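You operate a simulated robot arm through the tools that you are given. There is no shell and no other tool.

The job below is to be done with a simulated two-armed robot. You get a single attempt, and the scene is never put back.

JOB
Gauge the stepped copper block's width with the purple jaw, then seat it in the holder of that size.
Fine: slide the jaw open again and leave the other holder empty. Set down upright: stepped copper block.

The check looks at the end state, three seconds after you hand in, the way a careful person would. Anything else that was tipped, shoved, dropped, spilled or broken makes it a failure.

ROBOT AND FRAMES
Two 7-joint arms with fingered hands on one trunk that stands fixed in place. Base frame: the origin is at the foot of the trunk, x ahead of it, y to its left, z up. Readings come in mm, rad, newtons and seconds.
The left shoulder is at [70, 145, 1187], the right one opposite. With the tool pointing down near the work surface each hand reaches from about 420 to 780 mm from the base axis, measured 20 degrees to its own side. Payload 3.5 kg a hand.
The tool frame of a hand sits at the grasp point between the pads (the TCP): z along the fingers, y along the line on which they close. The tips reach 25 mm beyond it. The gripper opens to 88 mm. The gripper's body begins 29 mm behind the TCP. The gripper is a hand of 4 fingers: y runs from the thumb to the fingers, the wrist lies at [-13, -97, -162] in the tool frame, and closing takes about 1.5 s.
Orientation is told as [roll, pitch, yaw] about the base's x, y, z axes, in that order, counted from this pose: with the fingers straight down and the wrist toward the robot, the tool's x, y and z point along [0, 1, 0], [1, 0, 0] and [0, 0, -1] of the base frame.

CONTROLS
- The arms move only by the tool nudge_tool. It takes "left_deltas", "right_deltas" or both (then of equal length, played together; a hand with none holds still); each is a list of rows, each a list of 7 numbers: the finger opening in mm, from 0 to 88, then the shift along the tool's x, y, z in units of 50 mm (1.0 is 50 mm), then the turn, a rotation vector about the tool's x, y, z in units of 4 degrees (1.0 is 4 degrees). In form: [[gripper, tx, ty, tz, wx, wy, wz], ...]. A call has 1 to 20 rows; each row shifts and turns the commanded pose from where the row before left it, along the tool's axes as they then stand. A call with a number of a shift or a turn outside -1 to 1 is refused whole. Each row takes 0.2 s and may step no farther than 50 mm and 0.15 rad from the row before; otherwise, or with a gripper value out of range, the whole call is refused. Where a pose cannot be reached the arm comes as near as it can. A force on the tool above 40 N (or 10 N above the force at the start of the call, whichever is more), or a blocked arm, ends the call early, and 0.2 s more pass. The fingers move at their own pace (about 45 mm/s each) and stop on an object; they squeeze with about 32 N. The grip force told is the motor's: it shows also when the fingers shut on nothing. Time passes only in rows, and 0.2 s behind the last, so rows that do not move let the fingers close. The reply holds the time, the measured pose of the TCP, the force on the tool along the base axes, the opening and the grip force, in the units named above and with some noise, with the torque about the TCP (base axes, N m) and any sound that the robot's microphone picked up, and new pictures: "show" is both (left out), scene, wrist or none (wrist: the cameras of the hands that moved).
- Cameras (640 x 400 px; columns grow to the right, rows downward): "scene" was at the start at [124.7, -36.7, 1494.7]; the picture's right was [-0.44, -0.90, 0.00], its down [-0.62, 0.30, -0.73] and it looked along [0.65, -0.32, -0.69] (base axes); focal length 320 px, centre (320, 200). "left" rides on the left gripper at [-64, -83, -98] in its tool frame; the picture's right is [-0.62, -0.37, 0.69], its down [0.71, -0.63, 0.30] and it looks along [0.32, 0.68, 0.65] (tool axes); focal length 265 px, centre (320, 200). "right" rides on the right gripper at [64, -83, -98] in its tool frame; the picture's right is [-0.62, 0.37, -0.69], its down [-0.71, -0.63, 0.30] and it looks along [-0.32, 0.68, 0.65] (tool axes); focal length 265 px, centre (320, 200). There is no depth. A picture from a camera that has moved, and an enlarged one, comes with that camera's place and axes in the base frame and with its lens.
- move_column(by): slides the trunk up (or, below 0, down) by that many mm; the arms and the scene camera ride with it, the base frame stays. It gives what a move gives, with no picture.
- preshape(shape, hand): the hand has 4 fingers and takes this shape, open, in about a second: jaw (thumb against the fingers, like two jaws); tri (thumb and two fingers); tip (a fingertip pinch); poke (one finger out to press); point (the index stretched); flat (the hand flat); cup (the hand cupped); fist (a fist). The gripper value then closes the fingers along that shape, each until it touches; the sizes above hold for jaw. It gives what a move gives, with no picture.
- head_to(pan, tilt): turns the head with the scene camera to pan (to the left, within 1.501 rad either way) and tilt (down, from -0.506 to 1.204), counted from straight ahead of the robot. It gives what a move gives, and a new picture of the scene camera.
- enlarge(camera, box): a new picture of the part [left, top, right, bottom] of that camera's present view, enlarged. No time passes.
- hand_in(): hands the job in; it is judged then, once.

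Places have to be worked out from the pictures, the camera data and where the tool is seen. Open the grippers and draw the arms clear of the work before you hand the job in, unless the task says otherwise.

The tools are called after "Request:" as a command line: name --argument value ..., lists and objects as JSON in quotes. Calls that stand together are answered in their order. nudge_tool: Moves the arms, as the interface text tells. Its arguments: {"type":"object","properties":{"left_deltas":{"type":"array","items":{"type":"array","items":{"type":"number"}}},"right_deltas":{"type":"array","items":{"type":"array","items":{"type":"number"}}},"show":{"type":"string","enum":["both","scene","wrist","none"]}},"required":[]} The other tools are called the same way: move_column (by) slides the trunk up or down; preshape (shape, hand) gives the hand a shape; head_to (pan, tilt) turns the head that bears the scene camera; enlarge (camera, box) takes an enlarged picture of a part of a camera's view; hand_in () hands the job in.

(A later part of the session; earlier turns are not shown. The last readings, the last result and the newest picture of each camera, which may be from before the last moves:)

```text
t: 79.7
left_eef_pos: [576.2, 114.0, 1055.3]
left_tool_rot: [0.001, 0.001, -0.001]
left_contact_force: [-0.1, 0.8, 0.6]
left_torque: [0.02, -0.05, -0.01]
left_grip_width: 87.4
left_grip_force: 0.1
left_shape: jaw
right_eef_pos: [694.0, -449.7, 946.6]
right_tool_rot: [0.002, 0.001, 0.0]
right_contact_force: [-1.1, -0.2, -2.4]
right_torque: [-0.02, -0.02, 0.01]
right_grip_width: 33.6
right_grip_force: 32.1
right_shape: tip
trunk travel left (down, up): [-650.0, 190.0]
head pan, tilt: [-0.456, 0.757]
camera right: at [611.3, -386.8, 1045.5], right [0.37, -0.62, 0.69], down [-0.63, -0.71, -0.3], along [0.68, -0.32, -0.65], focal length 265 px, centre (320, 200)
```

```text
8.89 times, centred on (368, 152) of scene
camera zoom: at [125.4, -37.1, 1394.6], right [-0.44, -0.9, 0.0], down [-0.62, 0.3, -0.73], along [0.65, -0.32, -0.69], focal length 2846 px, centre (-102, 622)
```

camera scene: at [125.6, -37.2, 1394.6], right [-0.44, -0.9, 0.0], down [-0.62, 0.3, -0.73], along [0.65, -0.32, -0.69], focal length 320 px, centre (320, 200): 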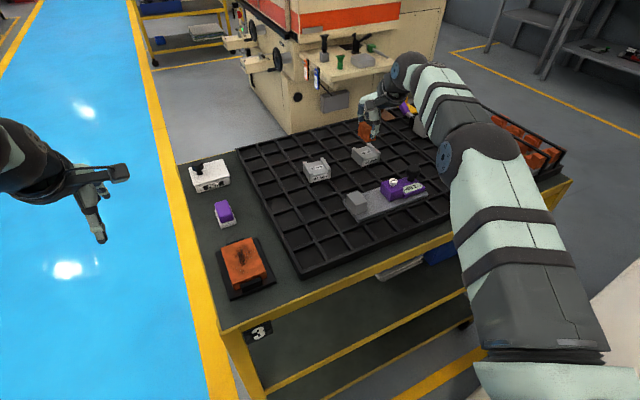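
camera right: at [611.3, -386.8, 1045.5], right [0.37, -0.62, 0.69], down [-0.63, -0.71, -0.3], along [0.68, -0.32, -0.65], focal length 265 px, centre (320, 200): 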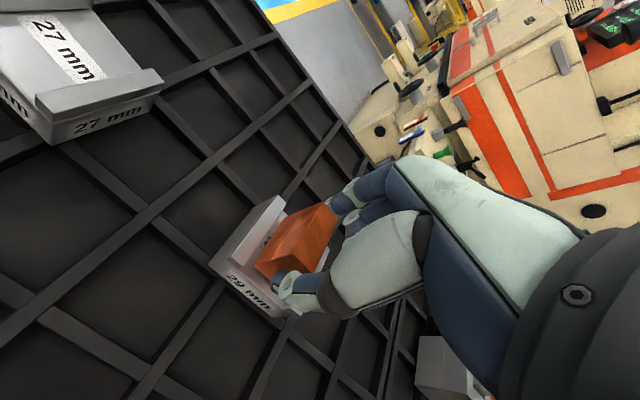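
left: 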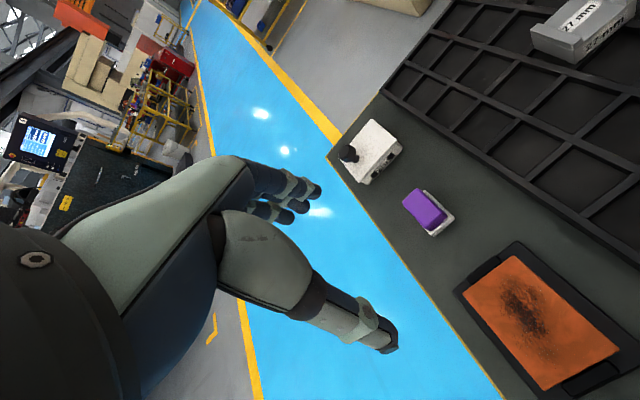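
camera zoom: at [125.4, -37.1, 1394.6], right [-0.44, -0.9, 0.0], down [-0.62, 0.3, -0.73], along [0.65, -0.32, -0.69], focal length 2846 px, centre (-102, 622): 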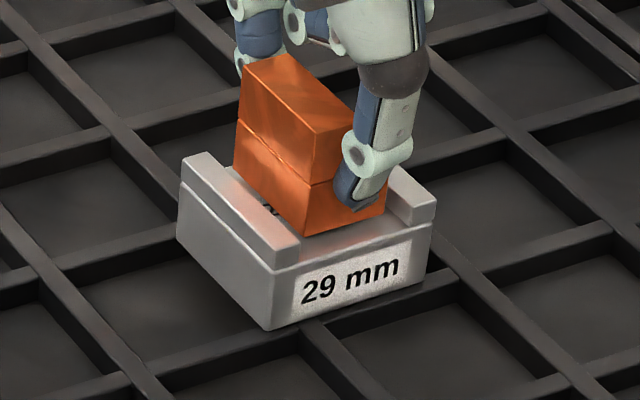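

The block is between the walls. I lower in 1.5 mm steps until it rests.

Request:
nudge_tool --right_deltas '[[28, 0, 0, 0.03, 0, 0, 0], [28, 0, 0, 0, 0, 0, 0]]' --show "none"

Request:
nudge_tool --right_deltas '[[28, 0, 0, 0.03, 0, 0, 0], [28, 0, 0, 0, 0, 0, 0]]' --show "none"

Request:
enlarge --camera "scene" --box '[340, 130, 395, 175]'

```text
t: 80.3
left_eef_pos: [575.8, 112.4, 1057.0]
left_tool_rot: [0.0, -0.001, 0.0]
left_contact_force: [0.0, -1.3, -0.3]
left_torque: [-0.01, 0.01, 0.04]
left_grip_width: 87.5
left_grip_force: 0.2
left_shape: jaw
right_eef_pos: [693.3, -449.6, 946.0]
right_tool_rot: [0.001, 0.002, -0.001]
right_contact_force: [0.4, 1.0, -2.6]
right_torque: [0.0, 0.01, -0.01]
right_grip_width: 33.7
right_grip_force: 31.7
right_shape: tip
trunk travel left (down, up): [-650.0, 190.0]
head pan, tilt: [-0.456, 0.757]
```

```text
t: 80.9
left_eef_pos: [575.4, 112.6, 1055.7]
left_tool_rot: [0.0, 0.0, -0.001]
left_contact_force: [0.4, 0.1, 0.0]
left_torque: [0.0, 0.02, -0.01]
left_grip_width: 87.5
left_grip_force: 0.1
left_shape: jaw
right_eef_pos: [694.4, -448.4, 944.6]
right_tool_rot: [0.001, -0.001, 0.001]
right_contact_force: [-0.6, 0.4, -1.4]
right_torque: [-0.01, -0.03, 0.0]
right_grip_width: 33.6
right_grip_force: 31.8
right_shape: tip
trunk travel left (down, up): [-650.0, 190.0]
head pan, tilt: [-0.456, 0.757]
```

```text
8.89 times, centred on (368, 152) of scene
camera zoom: at [125.1, -36.9, 1394.6], right [-0.44, -0.9, 0.0], down [-0.62, 0.3, -0.73], along [0.65, -0.32, -0.69], focal length 2846 px, centre (-102, 622)
```

zoom: 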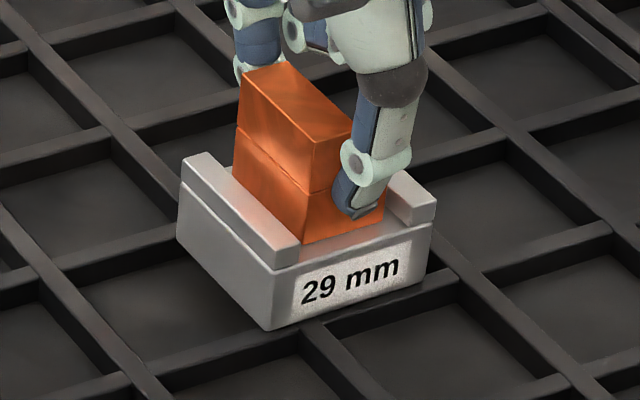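

The load is easing (−1.4 N) at z≈944.6; I take another 1.5 mm.

Request:
nudge_tool --right_deltas '[[28, 0, 0, 0.03, 0, 0, 0], [28, 0, 0, 0, 0, 0, 0], [28, 0, 0, 0, 0, 0, 0]]' --show "none"

Request:
enlarge --camera "scene" --box '[345, 135, 390, 170]'

```text
t: 81.7
left_eef_pos: [575.4, 114.0, 1055.7]
left_tool_rot: [-0.001, 0.0, 0.0]
left_contact_force: [0.1, -0.3, 0.3]
left_torque: [-0.02, -0.02, 0.01]
left_grip_width: 87.7
left_grip_force: 0.0
left_shape: jaw
right_eef_pos: [694.7, -449.2, 943.9]
right_tool_rot: [0.001, -0.003, -0.002]
right_contact_force: [0.7, -0.6, 2.6]
right_torque: [-0.02, -0.03, 0.01]
right_grip_width: 33.8
right_grip_force: 32.4
right_shape: tip
trunk travel left (down, up): [-650.0, 190.0]
head pan, tilt: [-0.456, 0.757]
```

```text
11.43 times, centred on (368, 152) of scene
camera zoom: at [124.4, -36.6, 1394.7], right [-0.44, -0.9, 0.0], down [-0.62, 0.3, -0.73], along [0.65, -0.32, -0.69], focal length 3660 px, centre (-223, 743)
```

zoom: 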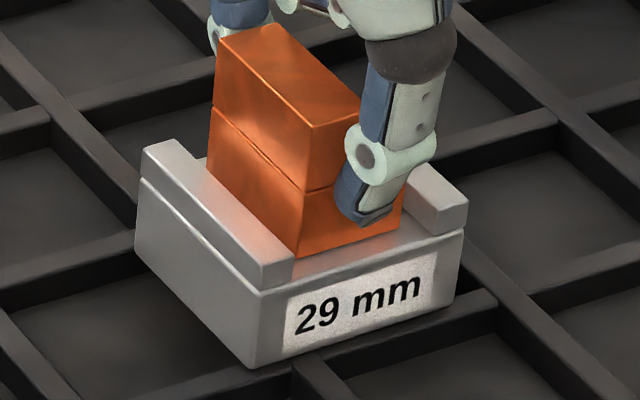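

The block now rests on the holder floor (+2.6 N). I open the pinch to release it and rise straight up.

Request:
nudge_tool --right_deltas '[[36, 0, 0, -0.02, 0, 0, 0], [44, 0, 0, 0, 0, 0, 0], [54, 0, 0, 0, 0, 0, 0], [60, 0, 0, 0, 0, 0, 0], [60, 0, 0, 0, 0, 0, 0], [60, 0, 0, -0.2, 0, 0, 0], [60, 0, 0, -0.4, 0, 0, 0], [60, 0, 0, -0.6, 0, 0, 0], [60, 0, 0, -0.6, 0, 0, 0], [60, 0, 0, -0.4, 0, 0, 0], [60, 0, 0, 0, 0, 0, 0]]' --show "both"

Request:
enlarge --camera "scene" --box '[345, 135, 390, 170]'

Request:
enlarge --camera "right" --box '[180, 200, 300, 320]'

```text
t: 84.1
left_eef_pos: [575.3, 113.5, 1057.0]
left_tool_rot: [0.001, 0.001, 0.001]
left_contact_force: [-0.5, 0.7, 0.2]
left_torque: [-0.01, 0.0, -0.01]
left_grip_width: 87.8
left_grip_force: 0.1
left_shape: jaw
right_eef_pos: [688.1, -449.8, 1052.6]
right_tool_rot: [0.0, 0.0, -0.001]
right_contact_force: [0.5, -0.2, -0.1]
right_torque: [0.01, 0.01, -0.01]
right_grip_width: 59.8
right_grip_force: 0.2
right_shape: tip
right hand out of reach, approached as far as the arm can: row 10
trunk travel left (down, up): [-650.0, 190.0]
head pan, tilt: [-0.456, 0.757]
camera scene: at [125.1, -36.9, 1394.6], right [-0.44, -0.9, 0.0], down [-0.62, 0.3, -0.73], along [0.65, -0.32, -0.69], focal length 320 px, centre (320, 200)
camera right: at [606.3, -386.4, 1150.5], right [0.37, -0.62, 0.69], down [-0.63, -0.71, -0.3], along [0.68, -0.32, -0.65], focal length 265 px, centre (320, 200)
```

scene: 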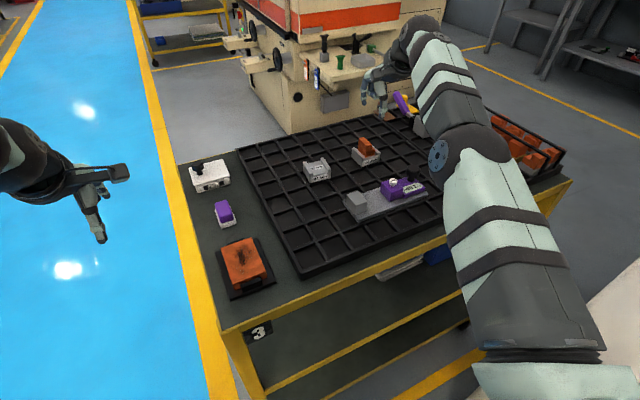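
right: 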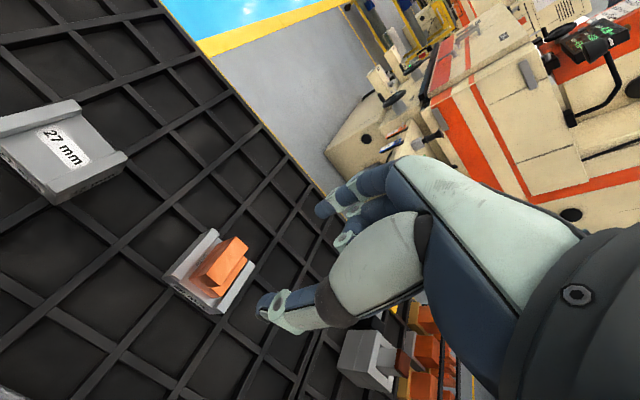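

```text
11.43 times, centred on (368, 152) of scene
camera zoom: at [125.1, -36.9, 1394.6], right [-0.44, -0.9, 0.0], down [-0.62, 0.3, -0.73], along [0.65, -0.32, -0.69], focal length 3660 px, centre (-223, 743)
```

zoom: 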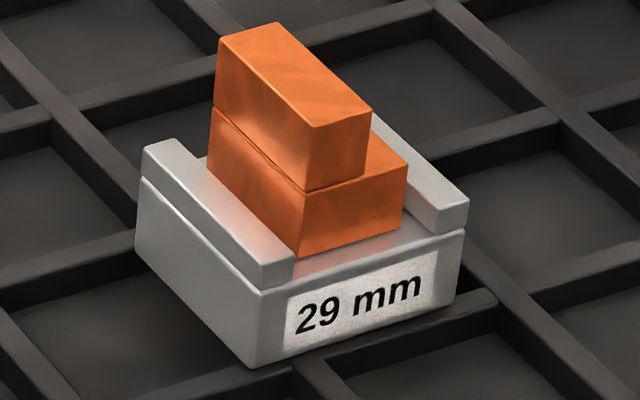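

```text
3.33 times, centred on (240, 260) of right
camera zoom: at [606.3, -386.4, 1150.5], right [0.37, -0.62, 0.69], down [-0.63, -0.71, -0.3], along [0.68, -0.32, -0.65], focal length 885 px, centre (587, 0)
```

zoom: 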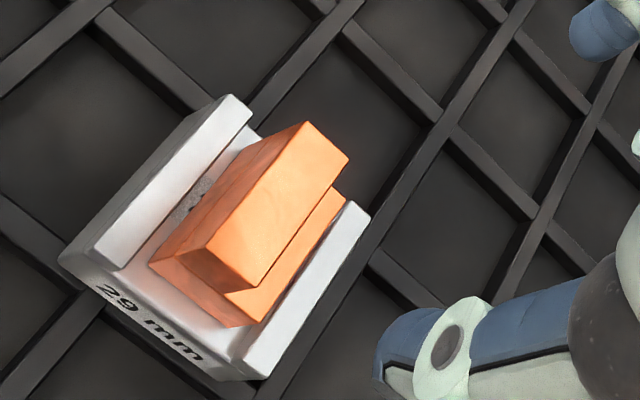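

The block is seated upright in the 29 mm holder. To remove my remaining doubt about its absolute width, I'll use the wrist camera with a known sideways move as a ruler: first a view edge-on to the block's +y side.

Request:
nudge_tool --right_deltas '[[60, -0.333, -0.5, 0.2, 0, 0, 0], [60, -0.333, -0.5, 0.3, 0, 0, 0], [60, -0.334, -0.5, 0.3, 0, 0, 0], [60, 0, 0, 0, 0, 0, 0], [60, 0, 0, 0, 0, 0, 0]]' --show "both"

Request:
enlarge --camera "right" --box '[160, 100, 280, 220]'

```text
t: 85.3
left_eef_pos: [575.3, 114.0, 1055.9]
left_tool_rot: [-0.001, 0.0, 0.0]
left_contact_force: [0.4, -0.2, 0.4]
left_torque: [-0.02, 0.0, 0.03]
left_grip_width: 87.8
left_grip_force: 0.1
left_shape: jaw
right_eef_pos: [613.9, -498.5, 1011.1]
right_tool_rot: [0.001, -0.001, 0.0]
right_contact_force: [0.2, -0.4, 0.6]
right_torque: [0.02, 0.02, 0.02]
right_grip_width: 59.7
right_grip_force: 0.0
right_shape: tip
trunk travel left (down, up): [-650.0, 190.0]
head pan, tilt: [-0.456, 0.757]
camera scene: at [124.9, -36.7, 1394.6], right [-0.44, -0.9, 0.0], down [-0.62, 0.3, -0.73], along [0.65, -0.32, -0.69], focal length 320 px, centre (320, 200)
camera right: at [531.7, -435.3, 1108.9], right [0.37, -0.62, 0.69], down [-0.63, -0.71, -0.3], along [0.68, -0.32, -0.65], focal length 265 px, centre (320, 200)
```

scene: 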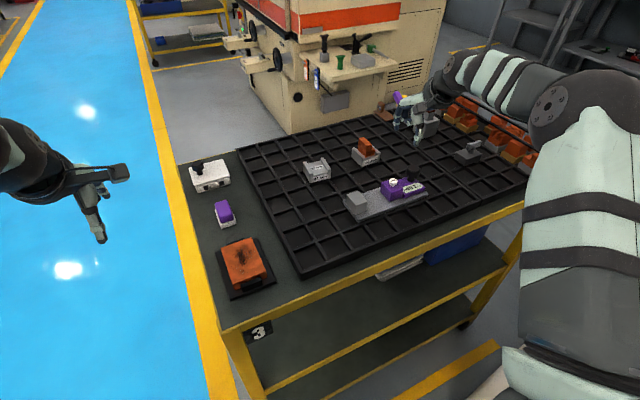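
right: 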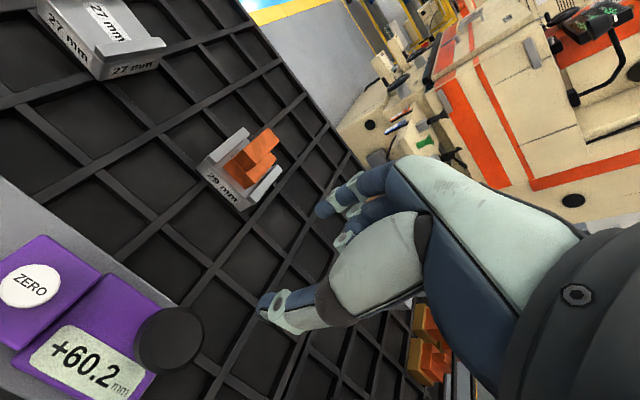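

```text
3.33 times, centred on (220, 160) of right
camera zoom: at [531.7, -435.3, 1108.9], right [0.37, -0.62, 0.69], down [-0.63, -0.71, -0.3], along [0.68, -0.32, -0.65], focal length 885 px, centre (653, 333)
```

zoom: 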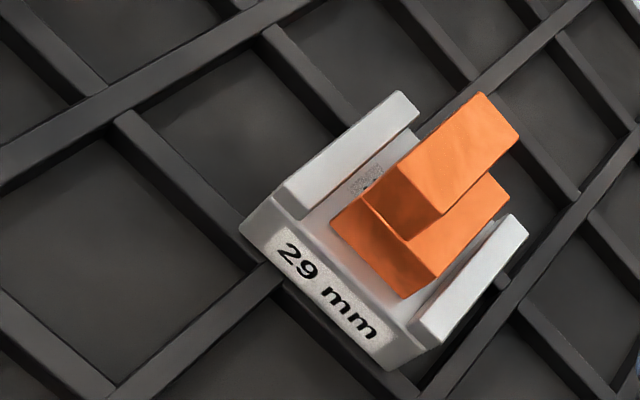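

I take 16× views of both bottom corners from this position, then shift exactly 28 mm in −y and view the −y corner in the same window.

Request:
enlarge --camera "right" --box '[212, 156, 236, 176]'

Request:
nudge_tool --right_deltas '[[60, -0.28, 0, 0, 0, 0, 0], [60, -0.28, 0, 0, 0, 0, 0], [60, 0, 0, 0, 0, 0, 0], [60, 0, 0, 0, 0, 0, 0], [60, 0, 0, 0, 0, 0, 0]]' --show "none"

Request:
enlarge --camera "right" --box '[212, 156, 236, 176]'

Request:
enlarge --camera "right" --box '[160, 80, 280, 200]'

```text
16.00 times, centred on (224, 166) of right
camera zoom: at [531.7, -435.3, 1108.9], right [0.37, -0.62, 0.69], down [-0.63, -0.71, -0.3], along [0.68, -0.32, -0.65], focal length 4246 px, centre (1856, 744)
```

zoom: 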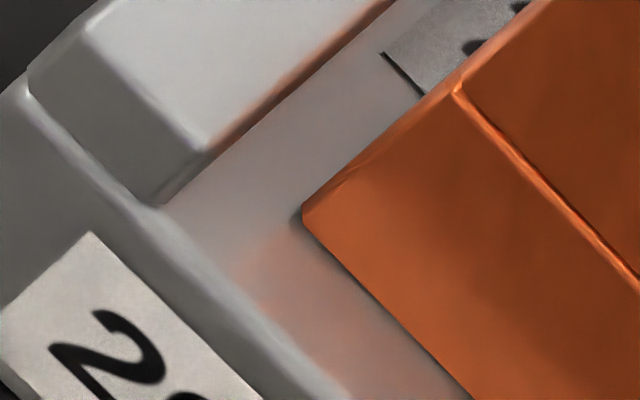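

```text
t: 86.5
left_eef_pos: [575.5, 113.7, 1055.6]
left_tool_rot: [0.0, 0.001, 0.0]
left_contact_force: [-0.7, 0.2, -0.2]
left_torque: [0.01, 0.0, -0.01]
left_grip_width: 87.6
left_grip_force: 0.1
left_shape: jaw
right_eef_pos: [613.5, -526.5, 1011.9]
right_tool_rot: [0.001, 0.001, -0.001]
right_contact_force: [0.3, -0.3, 0.4]
right_torque: [-0.01, 0.01, 0.02]
right_grip_width: 59.9
right_grip_force: 0.0
right_shape: tip
trunk travel left (down, up): [-650.0, 190.0]
head pan, tilt: [-0.456, 0.757]
```

```text
16.00 times, centred on (224, 166) of right
camera zoom: at [531.1, -463.3, 1109.9], right [0.37, -0.62, 0.69], down [-0.63, -0.71, -0.3], along [0.68, -0.32, -0.65], focal length 4246 px, centre (1856, 744)
```

zoom: 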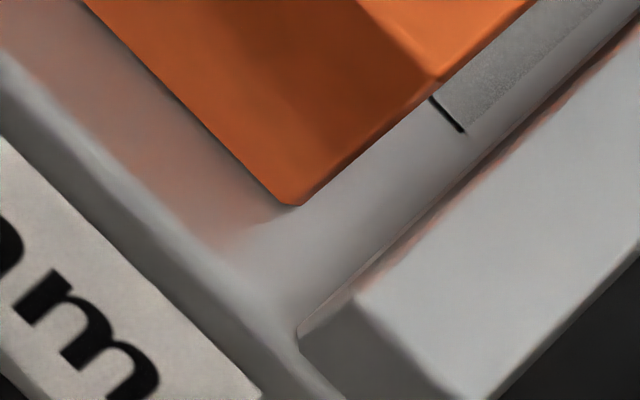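

```text
3.33 times, centred on (220, 140) of right
camera zoom: at [531.1, -463.3, 1109.9], right [0.37, -0.62, 0.69], down [-0.63, -0.71, -0.3], along [0.68, -0.32, -0.65], focal length 885 px, centre (653, 400)
```

zoom: 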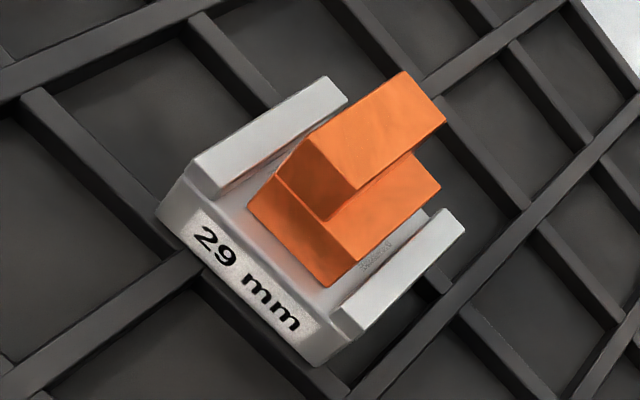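

The ruler test gives a visual block width of about 27.4 mm (29 would have put the corner 14–20 px further), which conflicts with the +29.0 display. I need to know if the display is offset, so I'll measure the real jaw gap (display +60.2) with the same method, starting edge-on to the fixed jaw face.

Request:
nudge_tool --right_deltas '[[60, 0.787, -0.47, 0.04, 0, 0, 0], [60, 0.787, -0.47, 0.05, 0, 0, 0], [60, 0.787, -0.47, 0.05, 0, 0, 0], [60, 0, 0, 0, 0, 0, 0], [60, 0, 0, 0, 0, 0, 0], [60, 0, 0, 0, 0, 0, 0]]' --show "wrist"

Request:
enlarge --camera "right" --box '[100, 140, 220, 260]'

```text
t: 87.9
left_eef_pos: [574.7, 114.9, 1055.1]
left_tool_rot: [-0.001, 0.001, 0.0]
left_contact_force: [-1.0, 0.2, -0.2]
left_torque: [0.0, -0.02, 0.01]
left_grip_width: 87.6
left_grip_force: 0.0
left_shape: jaw
right_eef_pos: [541.2, -406.8, 1005.6]
right_tool_rot: [-0.001, 0.001, 0.0]
right_contact_force: [-0.7, 0.3, 0.5]
right_torque: [0.01, 0.02, -0.02]
right_grip_width: 59.6
right_grip_force: 0.1
right_shape: tip
trunk travel left (down, up): [-650.0, 190.0]
head pan, tilt: [-0.456, 0.757]
camera right: at [459.3, -343.7, 1104.9], right [0.37, -0.62, 0.69], down [-0.63, -0.71, -0.3], along [0.68, -0.33, -0.65], focal length 265 px, centre (320, 200)
```

right: 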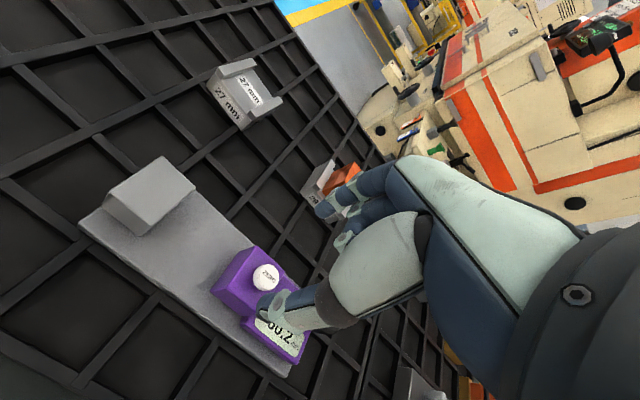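

```text
3.33 times, centred on (160, 200) of right
camera zoom: at [459.3, -343.7, 1104.9], right [0.37, -0.62, 0.69], down [-0.63, -0.71, -0.3], along [0.68, -0.33, -0.65], focal length 885 px, centre (853, 200)
```

zoom: 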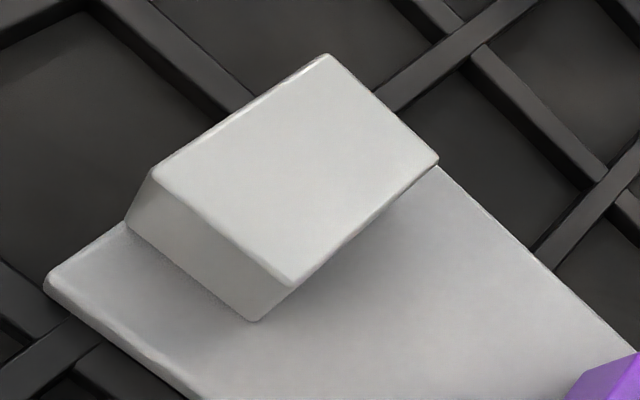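

I take the 16× view here, then shift exactly 60 mm in −y and view the purple face in the same window.

Request:
enlarge --camera "right" --box '[140, 215, 164, 235]'

Request:
nudge_tool --right_deltas '[[60, -0.6, 0, 0, 0, 0, 0], [60, -0.6, 0, 0, 0, 0, 0], [60, 0, 0, 0, 0, 0, 0], [60, 0, 0, 0, 0, 0, 0], [60, 0, 0, 0, 0, 0, 0]]' --show "wrist"

Request:
enlarge --camera "right" --box '[140, 215, 164, 235]'

Request:
enlarge --camera "right" --box '[100, 140, 220, 260]'

```text
16.00 times, centred on (152, 225) of right
camera zoom: at [459.3, -343.7, 1104.9], right [0.37, -0.62, 0.69], down [-0.63, -0.71, -0.3], along [0.68, -0.33, -0.65], focal length 4246 px, centre (3008, -200)
```

zoom: 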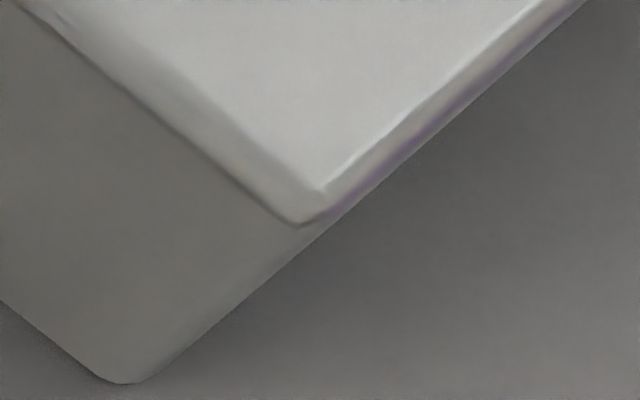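

```text
t: 89.1
left_eef_pos: [576.2, 113.3, 1056.8]
left_tool_rot: [0.0, 0.0, 0.001]
left_contact_force: [-0.4, 0.4, 0.3]
left_torque: [-0.01, -0.02, -0.02]
left_grip_width: 87.4
left_grip_force: 0.0
left_shape: jaw
right_eef_pos: [543.4, -468.4, 1005.4]
right_tool_rot: [0.0, 0.0, -0.001]
right_contact_force: [-0.1, -0.2, -0.1]
right_torque: [0.0, 0.0, 0.01]
right_grip_width: 59.7
right_grip_force: 0.1
right_shape: tip
trunk travel left (down, up): [-650.0, 190.0]
head pan, tilt: [-0.456, 0.757]
camera right: at [461.0, -404.9, 1104.2], right [0.37, -0.62, 0.69], down [-0.63, -0.71, -0.3], along [0.68, -0.32, -0.65], focal length 265 px, centre (320, 200)
```

right: 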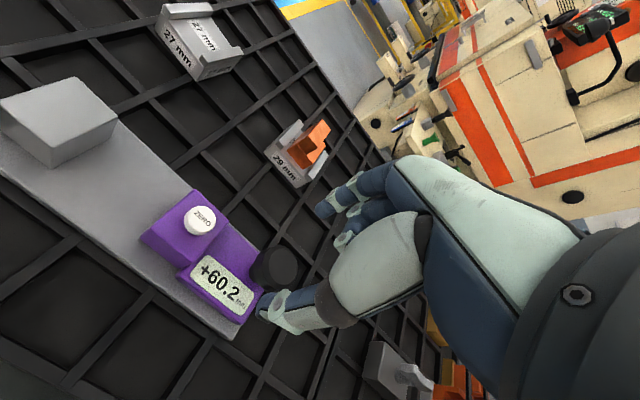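

```text
16.00 times, centred on (152, 225) of right
camera zoom: at [461.0, -404.9, 1104.2], right [0.37, -0.62, 0.69], down [-0.63, -0.71, -0.3], along [0.68, -0.32, -0.65], focal length 4246 px, centre (3008, -200)
```

zoom: 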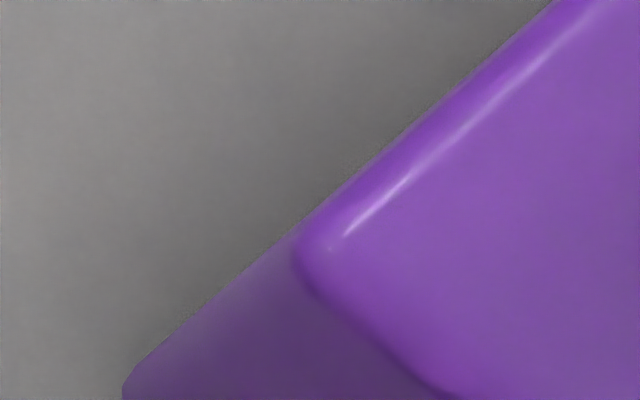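

```text
3.33 times, centred on (160, 200) of right
camera zoom: at [461.0, -404.9, 1104.2], right [0.37, -0.62, 0.69], down [-0.63, -0.71, -0.3], along [0.68, -0.32, -0.65], focal length 885 px, centre (853, 200)
```

zoom: 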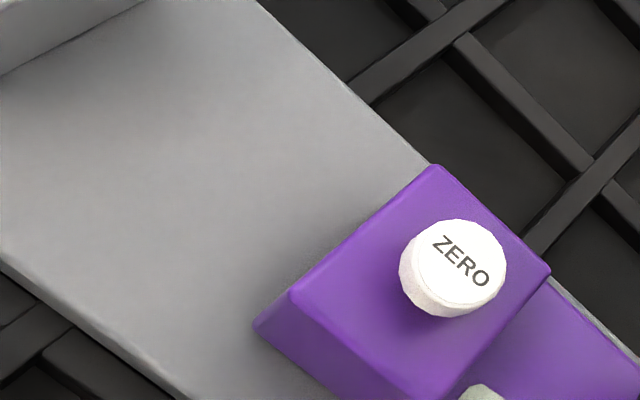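

The real jaw gap measures ≈60.5 mm at display +60.2, so the display has no offset; but the block looks ≈27.4 mm wide, so my first clamp at 29.0 may not have been complete (a ~1–2 mm slack showed at the fixed jaw). I'll re-gauge: return to the 29 mm holder and pick the block up again.

Request:
nudge_tool --right_deltas '[[66, 0.13, 0.75, -0.1, 0, 0, 0], [66, 0.13, 0.75, 0, 0, 0, 0], [66, 0.13, 0.75, 0, 0, 0, 0], [66, 0, 0.75, 0, 0, 0, 0], [66, 0, 0, 0, 0, 0, 0], [66, 0, 0, 0, 0, 0, 0]]' --show "both"

Request:
enlarge --camera "right" --box '[180, 180, 330, 330]'

```text
t: 90.5
left_eef_pos: [575.9, 113.3, 1057.8]
left_tool_rot: [0.001, -0.001, 0.0]
left_contact_force: [-0.4, 0.0, 0.1]
left_torque: [0.01, 0.0, -0.01]
left_grip_width: 87.6
left_grip_force: 0.0
left_shape: jaw
right_eef_pos: [692.7, -448.9, 1010.0]
right_tool_rot: [0.001, 0.001, -0.002]
right_contact_force: [0.2, 0.4, -0.5]
right_torque: [0.01, -0.02, -0.02]
right_grip_width: 65.7
right_grip_force: 0.0
right_shape: tip
trunk travel left (down, up): [-650.0, 190.0]
head pan, tilt: [-0.456, 0.757]
camera scene: at [124.6, -36.5, 1394.7], right [-0.44, -0.9, 0.0], down [-0.62, 0.3, -0.73], along [0.65, -0.32, -0.69], focal length 320 px, centre (320, 200)
camera right: at [610.5, -385.9, 1108.4], right [0.37, -0.62, 0.69], down [-0.63, -0.71, -0.3], along [0.68, -0.32, -0.65], focal length 265 px, centre (320, 200)
```

scene: 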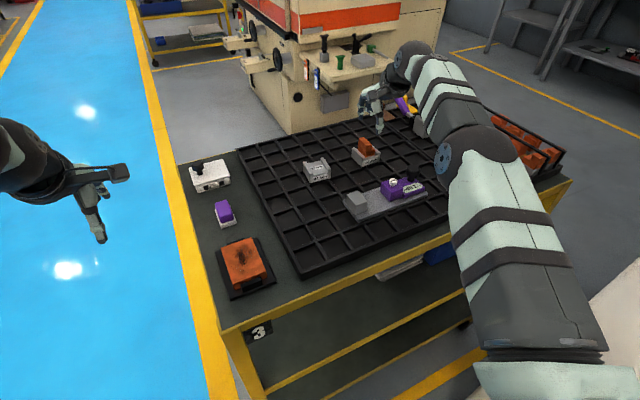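
right: 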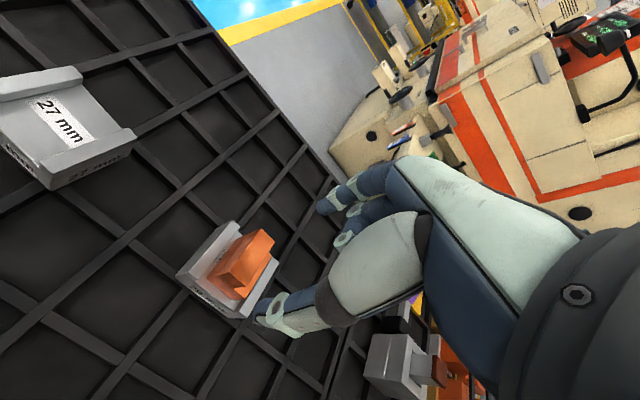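

```text
2.67 times, centred on (255, 255) of right
camera zoom: at [610.5, -385.9, 1108.4], right [0.37, -0.62, 0.69], down [-0.63, -0.71, -0.3], along [0.68, -0.32, -0.65], focal length 708 px, centre (493, 53)
```

zoom: 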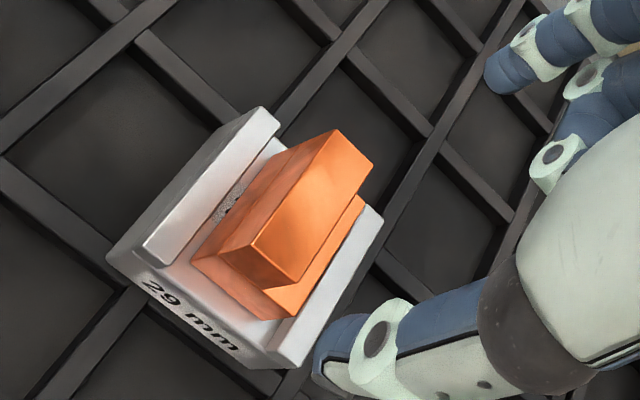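

I'm above the block in the holder. I descend with the pinch open at 66 mm to the earlier grip height.

Request:
nudge_tool --right_deltas '[[66, 0, 0.025, 0.4, 0, 0, 0], [66, 0, 0, 0.4, 0, 0, 0], [66, 0, 0, 0.3, 0, 0, 0], [66, 0, 0, 0, 0, 0, 0]]' --show "wrist"

Request:
enlarge --camera "scene" --box '[340, 130, 395, 175]'

Request:
enlarge --camera "right" --box '[180, 160, 440, 360]'

```text
t: 91.5
left_eef_pos: [574.6, 113.4, 1056.5]
left_tool_rot: [0.0, -0.001, 0.002]
left_contact_force: [1.0, 0.0, 0.1]
left_torque: [-0.04, 0.01, -0.03]
left_grip_width: 87.5
left_grip_force: 0.1
left_shape: jaw
right_eef_pos: [692.5, -448.0, 954.5]
right_tool_rot: [0.001, -0.001, 0.0]
right_contact_force: [0.7, -0.4, 0.1]
right_torque: [0.04, 0.01, -0.01]
right_grip_width: 65.5
right_grip_force: 0.0
right_shape: tip
trunk travel left (down, up): [-650.0, 190.0]
head pan, tilt: [-0.456, 0.757]
camera right: at [610.7, -385.9, 1053.1], right [0.37, -0.62, 0.69], down [-0.63, -0.71, -0.3], along [0.68, -0.32, -0.65], focal length 265 px, centre (320, 200)
```

right: 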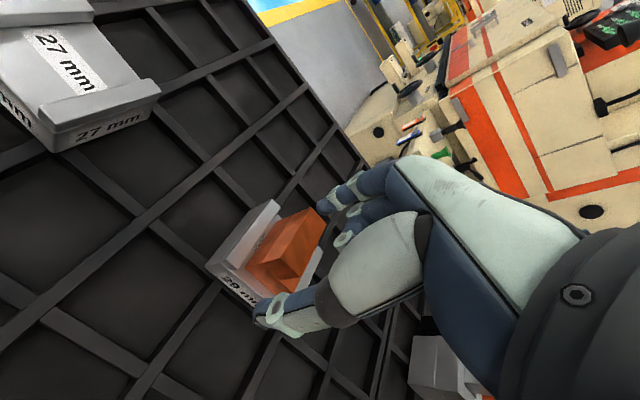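

```text
8.89 times, centred on (368, 152) of scene
camera zoom: at [124.5, -36.5, 1394.7], right [-0.44, -0.9, 0.0], down [-0.62, 0.3, -0.73], along [0.65, -0.32, -0.69], focal length 2846 px, centre (-102, 622)
```

zoom: 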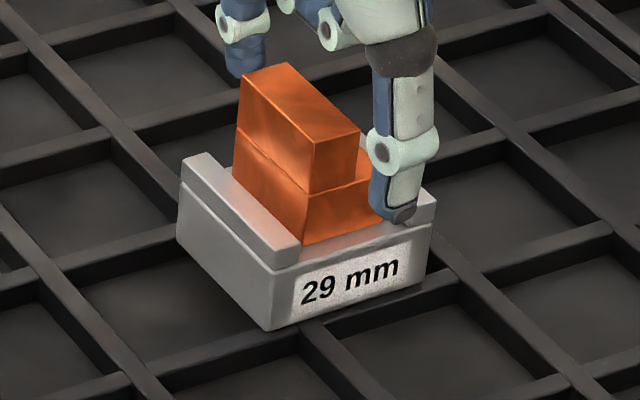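

```text
2.00 times, centred on (310, 260) of right
camera zoom: at [610.7, -385.9, 1053.1], right [0.37, -0.62, 0.69], down [-0.63, -0.71, -0.3], along [0.68, -0.32, -0.65], focal length 531 px, centre (340, 80)
```

zoom: 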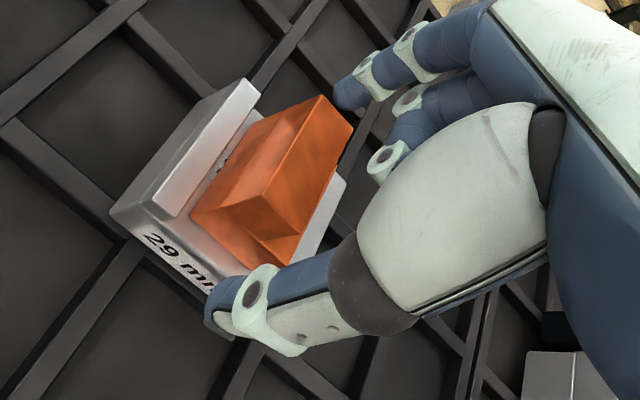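

Aligned as before. I descend 10.5 mm, close the pinch, and lift.

Request:
nudge_tool --right_deltas '[[66, -0.02, 0.025, 0.12, 0, 0, 0], [66, 0, 0, 0.09, 0, 0, 0], [66, 0, 0, 0, 0, 0, 0], [50, 0, 0, 0, 0, 0, 0], [42, 0, 0, 0, 0, 0, 0], [32, 0, 0, 0, 0, 0, 0], [28, 0, 0, 0, 0, 0, 0], [28, 0, 0, 0, 0, 0, 0], [28, 0, 0, 0, 0, 0, 0]]' --show "wrist"

Request:
nudge_tool --right_deltas '[[28, 0, 0, -0.1, 0, 0, 0], [28, 0, 0, -0.3, 0, 0, 0], [28, 0, 0, -0.4, 0, 0, 0], [28, 0, 0, -0.12, 0, 0, 0], [28, 0, 0, 0, 0, 0, 0]]' --show "wrist"

Request:
enlarge --camera "scene" --box '[335, 120, 405, 180]'

```text
t: 93.5
left_eef_pos: [575.6, 114.2, 1055.4]
left_tool_rot: [0.001, 0.001, 0.001]
left_contact_force: [0.1, -0.2, 1.0]
left_torque: [-0.01, -0.03, -0.04]
left_grip_width: 87.6
left_grip_force: 0.0
left_shape: jaw
right_eef_pos: [694.0, -451.1, 944.5]
right_tool_rot: [0.001, 0.001, -0.002]
right_contact_force: [0.2, 0.7, -0.6]
right_torque: [-0.01, 0.02, 0.0]
right_grip_width: 33.8
right_grip_force: 32.1
right_shape: tip
trunk travel left (down, up): [-650.0, 190.0]
head pan, tilt: [-0.456, 0.757]
camera right: at [612.3, -387.4, 1043.1], right [0.37, -0.62, 0.69], down [-0.63, -0.71, -0.3], along [0.68, -0.32, -0.65], focal length 265 px, centre (320, 200)
```

right: 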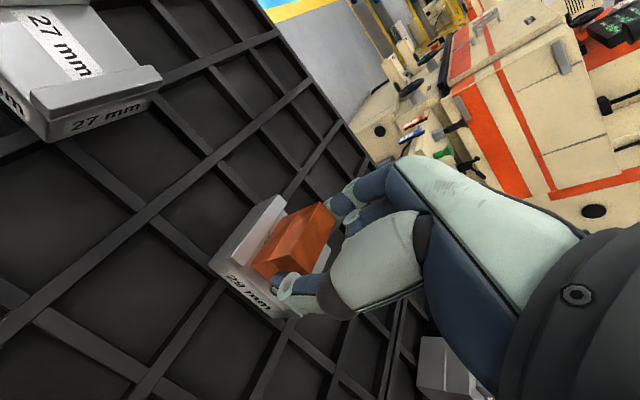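

```text
t: 94.7
left_eef_pos: [575.7, 113.2, 1056.5]
left_tool_rot: [0.001, 0.0, 0.0]
left_contact_force: [-0.7, -0.7, 0.4]
left_torque: [-0.02, 0.01, 0.06]
left_grip_width: 87.7
left_grip_force: 0.2
left_shape: jaw
right_eef_pos: [694.6, -450.9, 989.4]
right_tool_rot: [-0.001, 0.002, -0.001]
right_contact_force: [0.5, -0.4, -3.8]
right_torque: [-0.01, 0.01, -0.02]
right_grip_width: 34.0
right_grip_force: 32.2
right_shape: tip
trunk travel left (down, up): [-650.0, 190.0]
head pan, tilt: [-0.456, 0.757]
camera right: at [612.9, -388.2, 1089.1], right [0.37, -0.62, 0.69], down [-0.63, -0.71, -0.3], along [0.68, -0.32, -0.65], focal length 265 px, centre (320, 200)
```

right: 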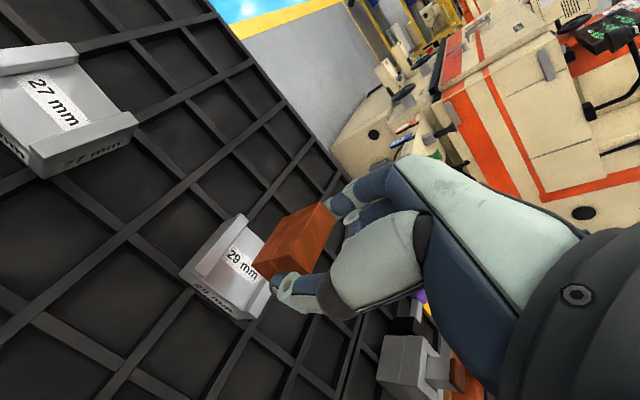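

```text
6.67 times, centred on (370, 150) of scene
camera zoom: at [125.3, -37.0, 1394.6], right [-0.44, -0.9, 0.0], down [-0.62, 0.3, -0.73], along [0.65, -0.32, -0.69], focal length 2135 px, centre (-13, 533)
```

zoom: 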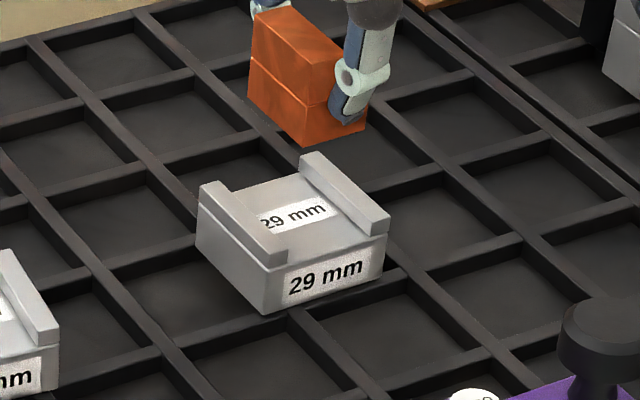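

The block is up and level. I carry it back over the gauge gap near the fixed jaw.

Request:
nudge_tool --right_deltas '[[28, 0.2, -0.34, 0, 0, 0, 0], [28, 0.4, -0.67, 0, 0, 0, 0], [28, 0.4, -0.67, 0, 0, 0, 0], [28, 0.4, -0.67, 0, 0, 0, 0], [28, 0.4, -0.67, 0, 0, 0, 0], [28, 0, 0, 0, 0, 0, 0], [28, 0, 0, 0, 0, 0, 0]]' --show "wrist"

Request:
enlarge --camera "scene" --box '[340, 160, 430, 225]'

Request:
enlarge --camera "right" --box '[130, 160, 390, 360]'

```text
t: 96.3
left_eef_pos: [575.6, 113.8, 1056.6]
left_tool_rot: [-0.001, -0.001, 0.001]
left_contact_force: [0.3, 0.7, -0.5]
left_torque: [-0.01, -0.01, 0.0]
left_grip_width: 87.9
left_grip_force: 0.1
left_shape: jaw
right_eef_pos: [544.5, -360.7, 990.0]
right_tool_rot: [0.001, 0.0, -0.001]
right_contact_force: [-0.3, -0.3, -3.4]
right_torque: [0.02, 0.0, 0.03]
right_grip_width: 33.6
right_grip_force: 32.5
right_shape: tip
trunk travel left (down, up): [-650.0, 190.0]
head pan, tilt: [-0.456, 0.757]
camera right: at [462.4, -297.8, 1088.0], right [0.37, -0.62, 0.69], down [-0.63, -0.71, -0.3], along [0.68, -0.33, -0.65], focal length 265 px, centre (320, 200)
```

right: 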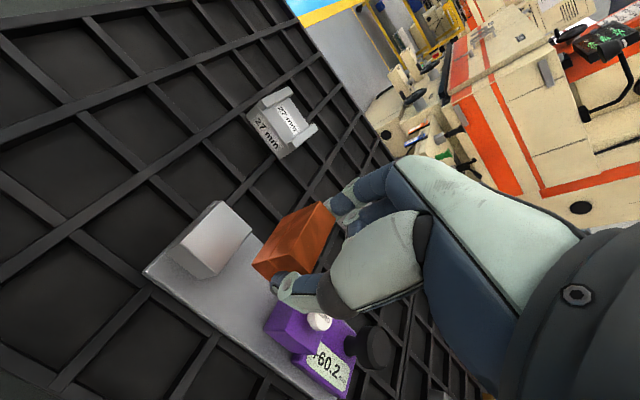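

```text
6.15 times, centred on (385, 192) of scene
camera zoom: at [125.0, -36.9, 1394.6], right [-0.44, -0.9, 0.0], down [-0.62, 0.3, -0.73], along [0.65, -0.32, -0.69], focal length 1971 px, centre (-80, 246)
```

zoom: 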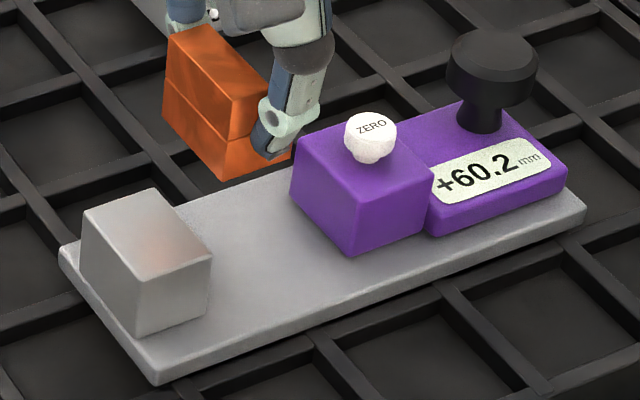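

```text
2.00 times, centred on (260, 260) of right
camera zoom: at [462.4, -297.8, 1088.0], right [0.37, -0.62, 0.69], down [-0.63, -0.71, -0.3], along [0.68, -0.33, -0.65], focal length 531 px, centre (440, 80)
```

zoom: 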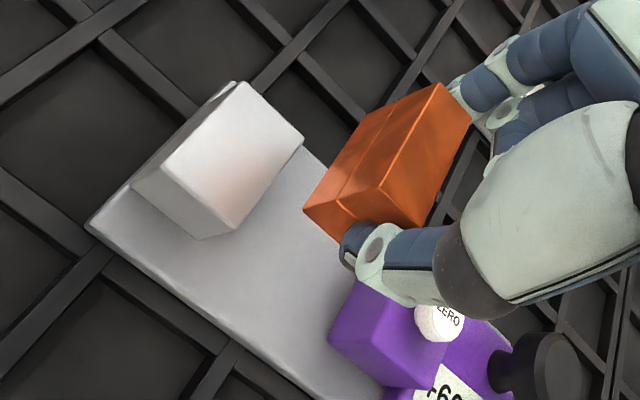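

The block's +y side is only ~1.5 mm from the fixed-jaw plane, so I shift 3 mm to −y first and lower to ~5 mm above the rail.

Request:
nudge_tool --right_deltas '[[28, -0.06, 0, 0, 0, 0, 0], [28, 0, 0, 0.3, 0, 0, 0], [28, 0, 0, 0.3, 0, 0, 0], [28, 0, 0, 0.3, 0, 0, 0], [28, 0, 0, 0.14, 0, 0, 0], [28, 0, 0, 0, 0, 0, 0]]' --show "wrist"

Request:
enlarge --camera "right" --box '[130, 160, 390, 360]'

Request:
enlarge --camera "scene" --box '[340, 160, 430, 225]'

```text
t: 97.7
left_eef_pos: [576.1, 113.4, 1057.0]
left_tool_rot: [-0.001, -0.001, 0.0]
left_contact_force: [0.0, -0.4, -0.3]
left_torque: [-0.04, 0.03, 0.01]
left_grip_width: 87.7
left_grip_force: 0.0
left_shape: jaw
right_eef_pos: [543.8, -362.4, 936.8]
right_tool_rot: [0.0, 0.0, -0.001]
right_contact_force: [-0.2, 0.7, -3.6]
right_torque: [0.01, -0.02, 0.0]
right_grip_width: 33.3
right_grip_force: 31.4
right_shape: tip
trunk travel left (down, up): [-650.0, 190.0]
head pan, tilt: [-0.456, 0.757]
camera right: at [462.6, -300.3, 1036.3], right [0.37, -0.62, 0.69], down [-0.63, -0.71, -0.3], along [0.68, -0.32, -0.65], focal length 265 px, centre (320, 200)
```

right: 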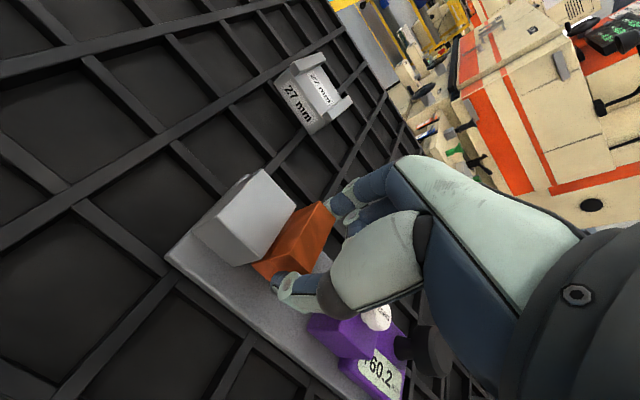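

```text
2.00 times, centred on (260, 260) of right
camera zoom: at [462.6, -300.3, 1036.3], right [0.37, -0.62, 0.69], down [-0.63, -0.71, -0.3], along [0.68, -0.32, -0.65], focal length 531 px, centre (440, 80)
```

zoom: 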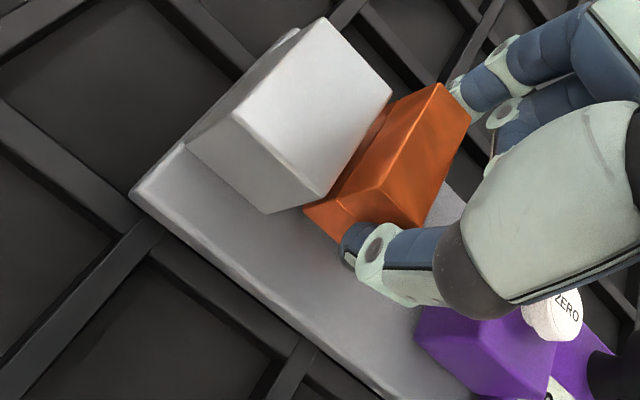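

```text
6.15 times, centred on (385, 192) of scene
camera zoom: at [125.0, -36.9, 1394.6], right [-0.44, -0.9, 0.0], down [-0.62, 0.3, -0.73], along [0.65, -0.32, -0.69], focal length 1971 px, centre (-80, 246)
```

zoom: 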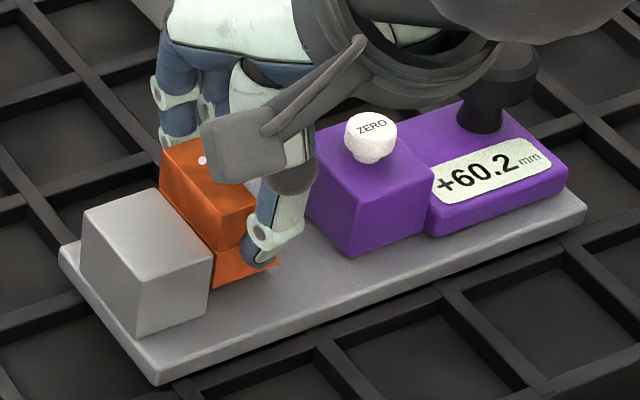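

The block is clear on both sides. I lower it the last ~6 mm onto the rail.

Request:
nudge_tool --right_deltas '[[28, 0, 0, 0.04, 0, 0, 0], [28, 0, 0, 0.04, 0, 0, 0], [28, 0, 0, 0, 0, 0, 0]]' --show "none"

Request:
nudge_tool --right_deltas '[[28, 0, 0, 0.03, 0, 0, 0], [28, 0, 0, 0, 0, 0, 0]]' --show "none"

```text
t: 98.5
left_eef_pos: [575.7, 112.4, 1057.0]
left_tool_rot: [0.0, 0.001, -0.002]
left_contact_force: [0.1, -0.9, 0.4]
left_torque: [-0.03, -0.02, -0.04]
left_grip_width: 87.6
left_grip_force: 0.0
left_shape: jaw
right_eef_pos: [544.3, -364.1, 932.7]
right_tool_rot: [-0.001, -0.001, 0.0]
right_contact_force: [0.8, 0.5, -3.1]
right_torque: [-0.02, 0.01, 0.01]
right_grip_width: 33.6
right_grip_force: 32.2
right_shape: tip
trunk travel left (down, up): [-650.0, 190.0]
head pan, tilt: [-0.456, 0.757]
```

```text
t: 99.1
left_eef_pos: [576.5, 112.7, 1056.3]
left_tool_rot: [-0.001, 0.001, 0.001]
left_contact_force: [-0.4, -0.2, 0.5]
left_torque: [0.0, 0.0, -0.01]
left_grip_width: 87.5
left_grip_force: 0.2
left_shape: jaw
right_eef_pos: [544.6, -364.7, 932.9]
right_tool_rot: [0.0, 0.001, -0.001]
right_contact_force: [-0.4, 0.0, -2.9]
right_torque: [0.0, 0.02, 0.0]
right_grip_width: 33.5
right_grip_force: 32.1
right_shape: tip
trunk travel left (down, up): [-650.0, 190.0]
head pan, tilt: [-0.456, 0.757]
```

Hovering ~1 mm over the rail. I use this to touch the block's +y face gently to the fixed jaw in small steps, watching the y force.

Request:
nudge_tool --right_deltas '[[28, 0.04, 0, 0, 0, 0, 0], [28, 0.02, 0, 0, 0, 0, 0], [28, 0, 0, 0, 0, 0, 0]]' --show "none"

Request:
enlarge --camera "right" --box '[215, 170, 335, 290]'

```text
t: 99.9
left_eef_pos: [576.3, 114.0, 1056.6]
left_tool_rot: [0.0, -0.001, -0.001]
left_contact_force: [0.3, 0.8, 0.2]
left_torque: [0.01, 0.01, 0.03]
left_grip_width: 87.6
left_grip_force: 0.0
left_shape: jaw
right_eef_pos: [544.2, -360.6, 932.1]
right_tool_rot: [0.0, -0.001, -0.001]
right_contact_force: [-1.5, 0.0, -2.3]
right_torque: [-0.01, -0.03, 0.03]
right_grip_width: 33.6
right_grip_force: 31.9
right_shape: tip
trunk travel left (down, up): [-650.0, 190.0]
head pan, tilt: [-0.456, 0.757]
```

```text
3.33 times, centred on (275, 230) of right
camera zoom: at [461.6, -297.5, 1031.4], right [0.37, -0.62, 0.69], down [-0.63, -0.71, -0.3], along [0.68, -0.32, -0.65], focal length 885 px, centre (470, 100)
```

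zoom: 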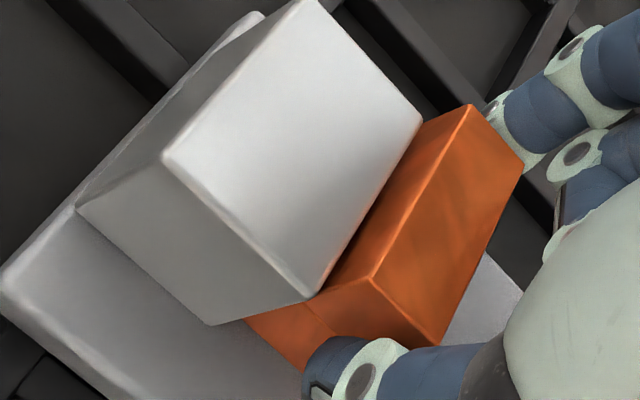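

No y force yet. I continue with 1 mm steps.

Request:
nudge_tool --right_deltas '[[28, 0.02, 0, 0, 0, 0, 0], [28, 0, 0, 0, 0, 0, 0]]' --show "none"

Request:
nudge_tool --right_deltas '[[28, 0.02, 0, 0, 0, 0, 0], [28, 0, 0, 0, 0, 0, 0]]' --show "none"

```text
t: 100.5
left_eef_pos: [575.7, 112.5, 1055.3]
left_tool_rot: [0.001, 0.0, 0.0]
left_contact_force: [-0.4, -0.4, -0.5]
left_torque: [-0.01, -0.01, 0.02]
left_grip_width: 87.7
left_grip_force: 0.1
left_shape: jaw
right_eef_pos: [544.3, -357.4, 931.6]
right_tool_rot: [-0.001, 0.0, -0.001]
right_contact_force: [0.8, -0.4, -2.2]
right_torque: [-0.02, 0.01, -0.02]
right_grip_width: 33.3
right_grip_force: 31.8
right_shape: tip
trunk travel left (down, up): [-650.0, 190.0]
head pan, tilt: [-0.456, 0.757]
```

```text
t: 101.1
left_eef_pos: [576.5, 112.4, 1056.8]
left_tool_rot: [-0.001, 0.002, 0.001]
left_contact_force: [-1.6, 0.4, -0.5]
left_torque: [-0.01, -0.04, 0.01]
left_grip_width: 87.5
left_grip_force: 0.0
left_shape: jaw
right_eef_pos: [544.1, -358.4, 932.4]
right_tool_rot: [0.001, 0.002, 0.0]
right_contact_force: [0.1, 0.1, -2.3]
right_torque: [-0.01, 0.01, -0.02]
right_grip_width: 33.6
right_grip_force: 32.3
right_shape: tip
trunk travel left (down, up): [-650.0, 190.0]
head pan, tilt: [-0.456, 0.757]
```

Still no contact force. I check the slack visually.

Request:
enlarge --camera "right" --box '[215, 170, 335, 290]'

Request:
enlarge --camera "scene" --box '[354, 182, 384, 212]'

```text
3.33 times, centred on (275, 230) of right
camera zoom: at [461.4, -295.2, 1031.6], right [0.37, -0.62, 0.69], down [-0.63, -0.71, -0.3], along [0.68, -0.32, -0.65], focal length 885 px, centre (470, 100)
```

zoom: 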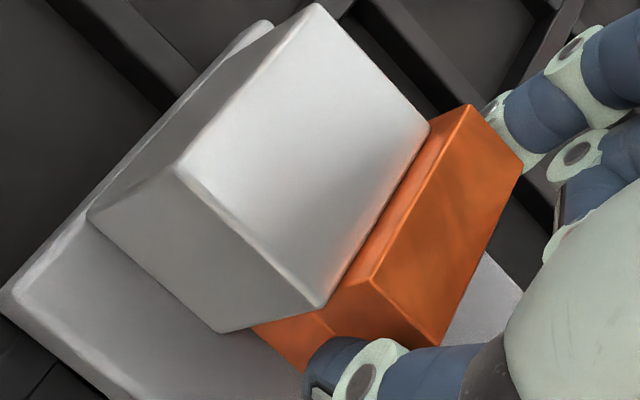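

```text
13.33 times, centred on (369, 197) of scene
camera zoom: at [125.1, -37.1, 1394.6], right [-0.44, -0.9, 0.0], down [-0.62, 0.3, -0.73], along [0.65, -0.32, -0.69], focal length 4270 px, centre (-333, 240)
```

zoom: 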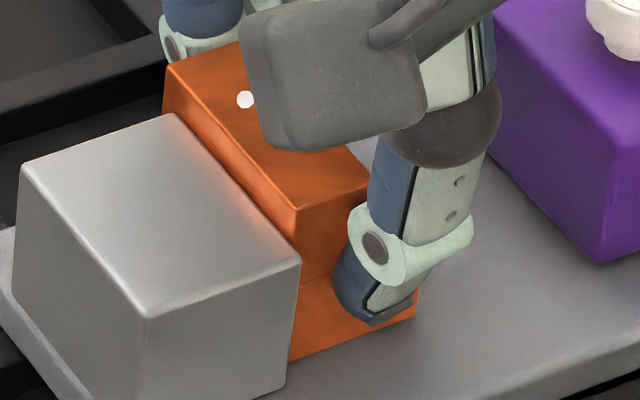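

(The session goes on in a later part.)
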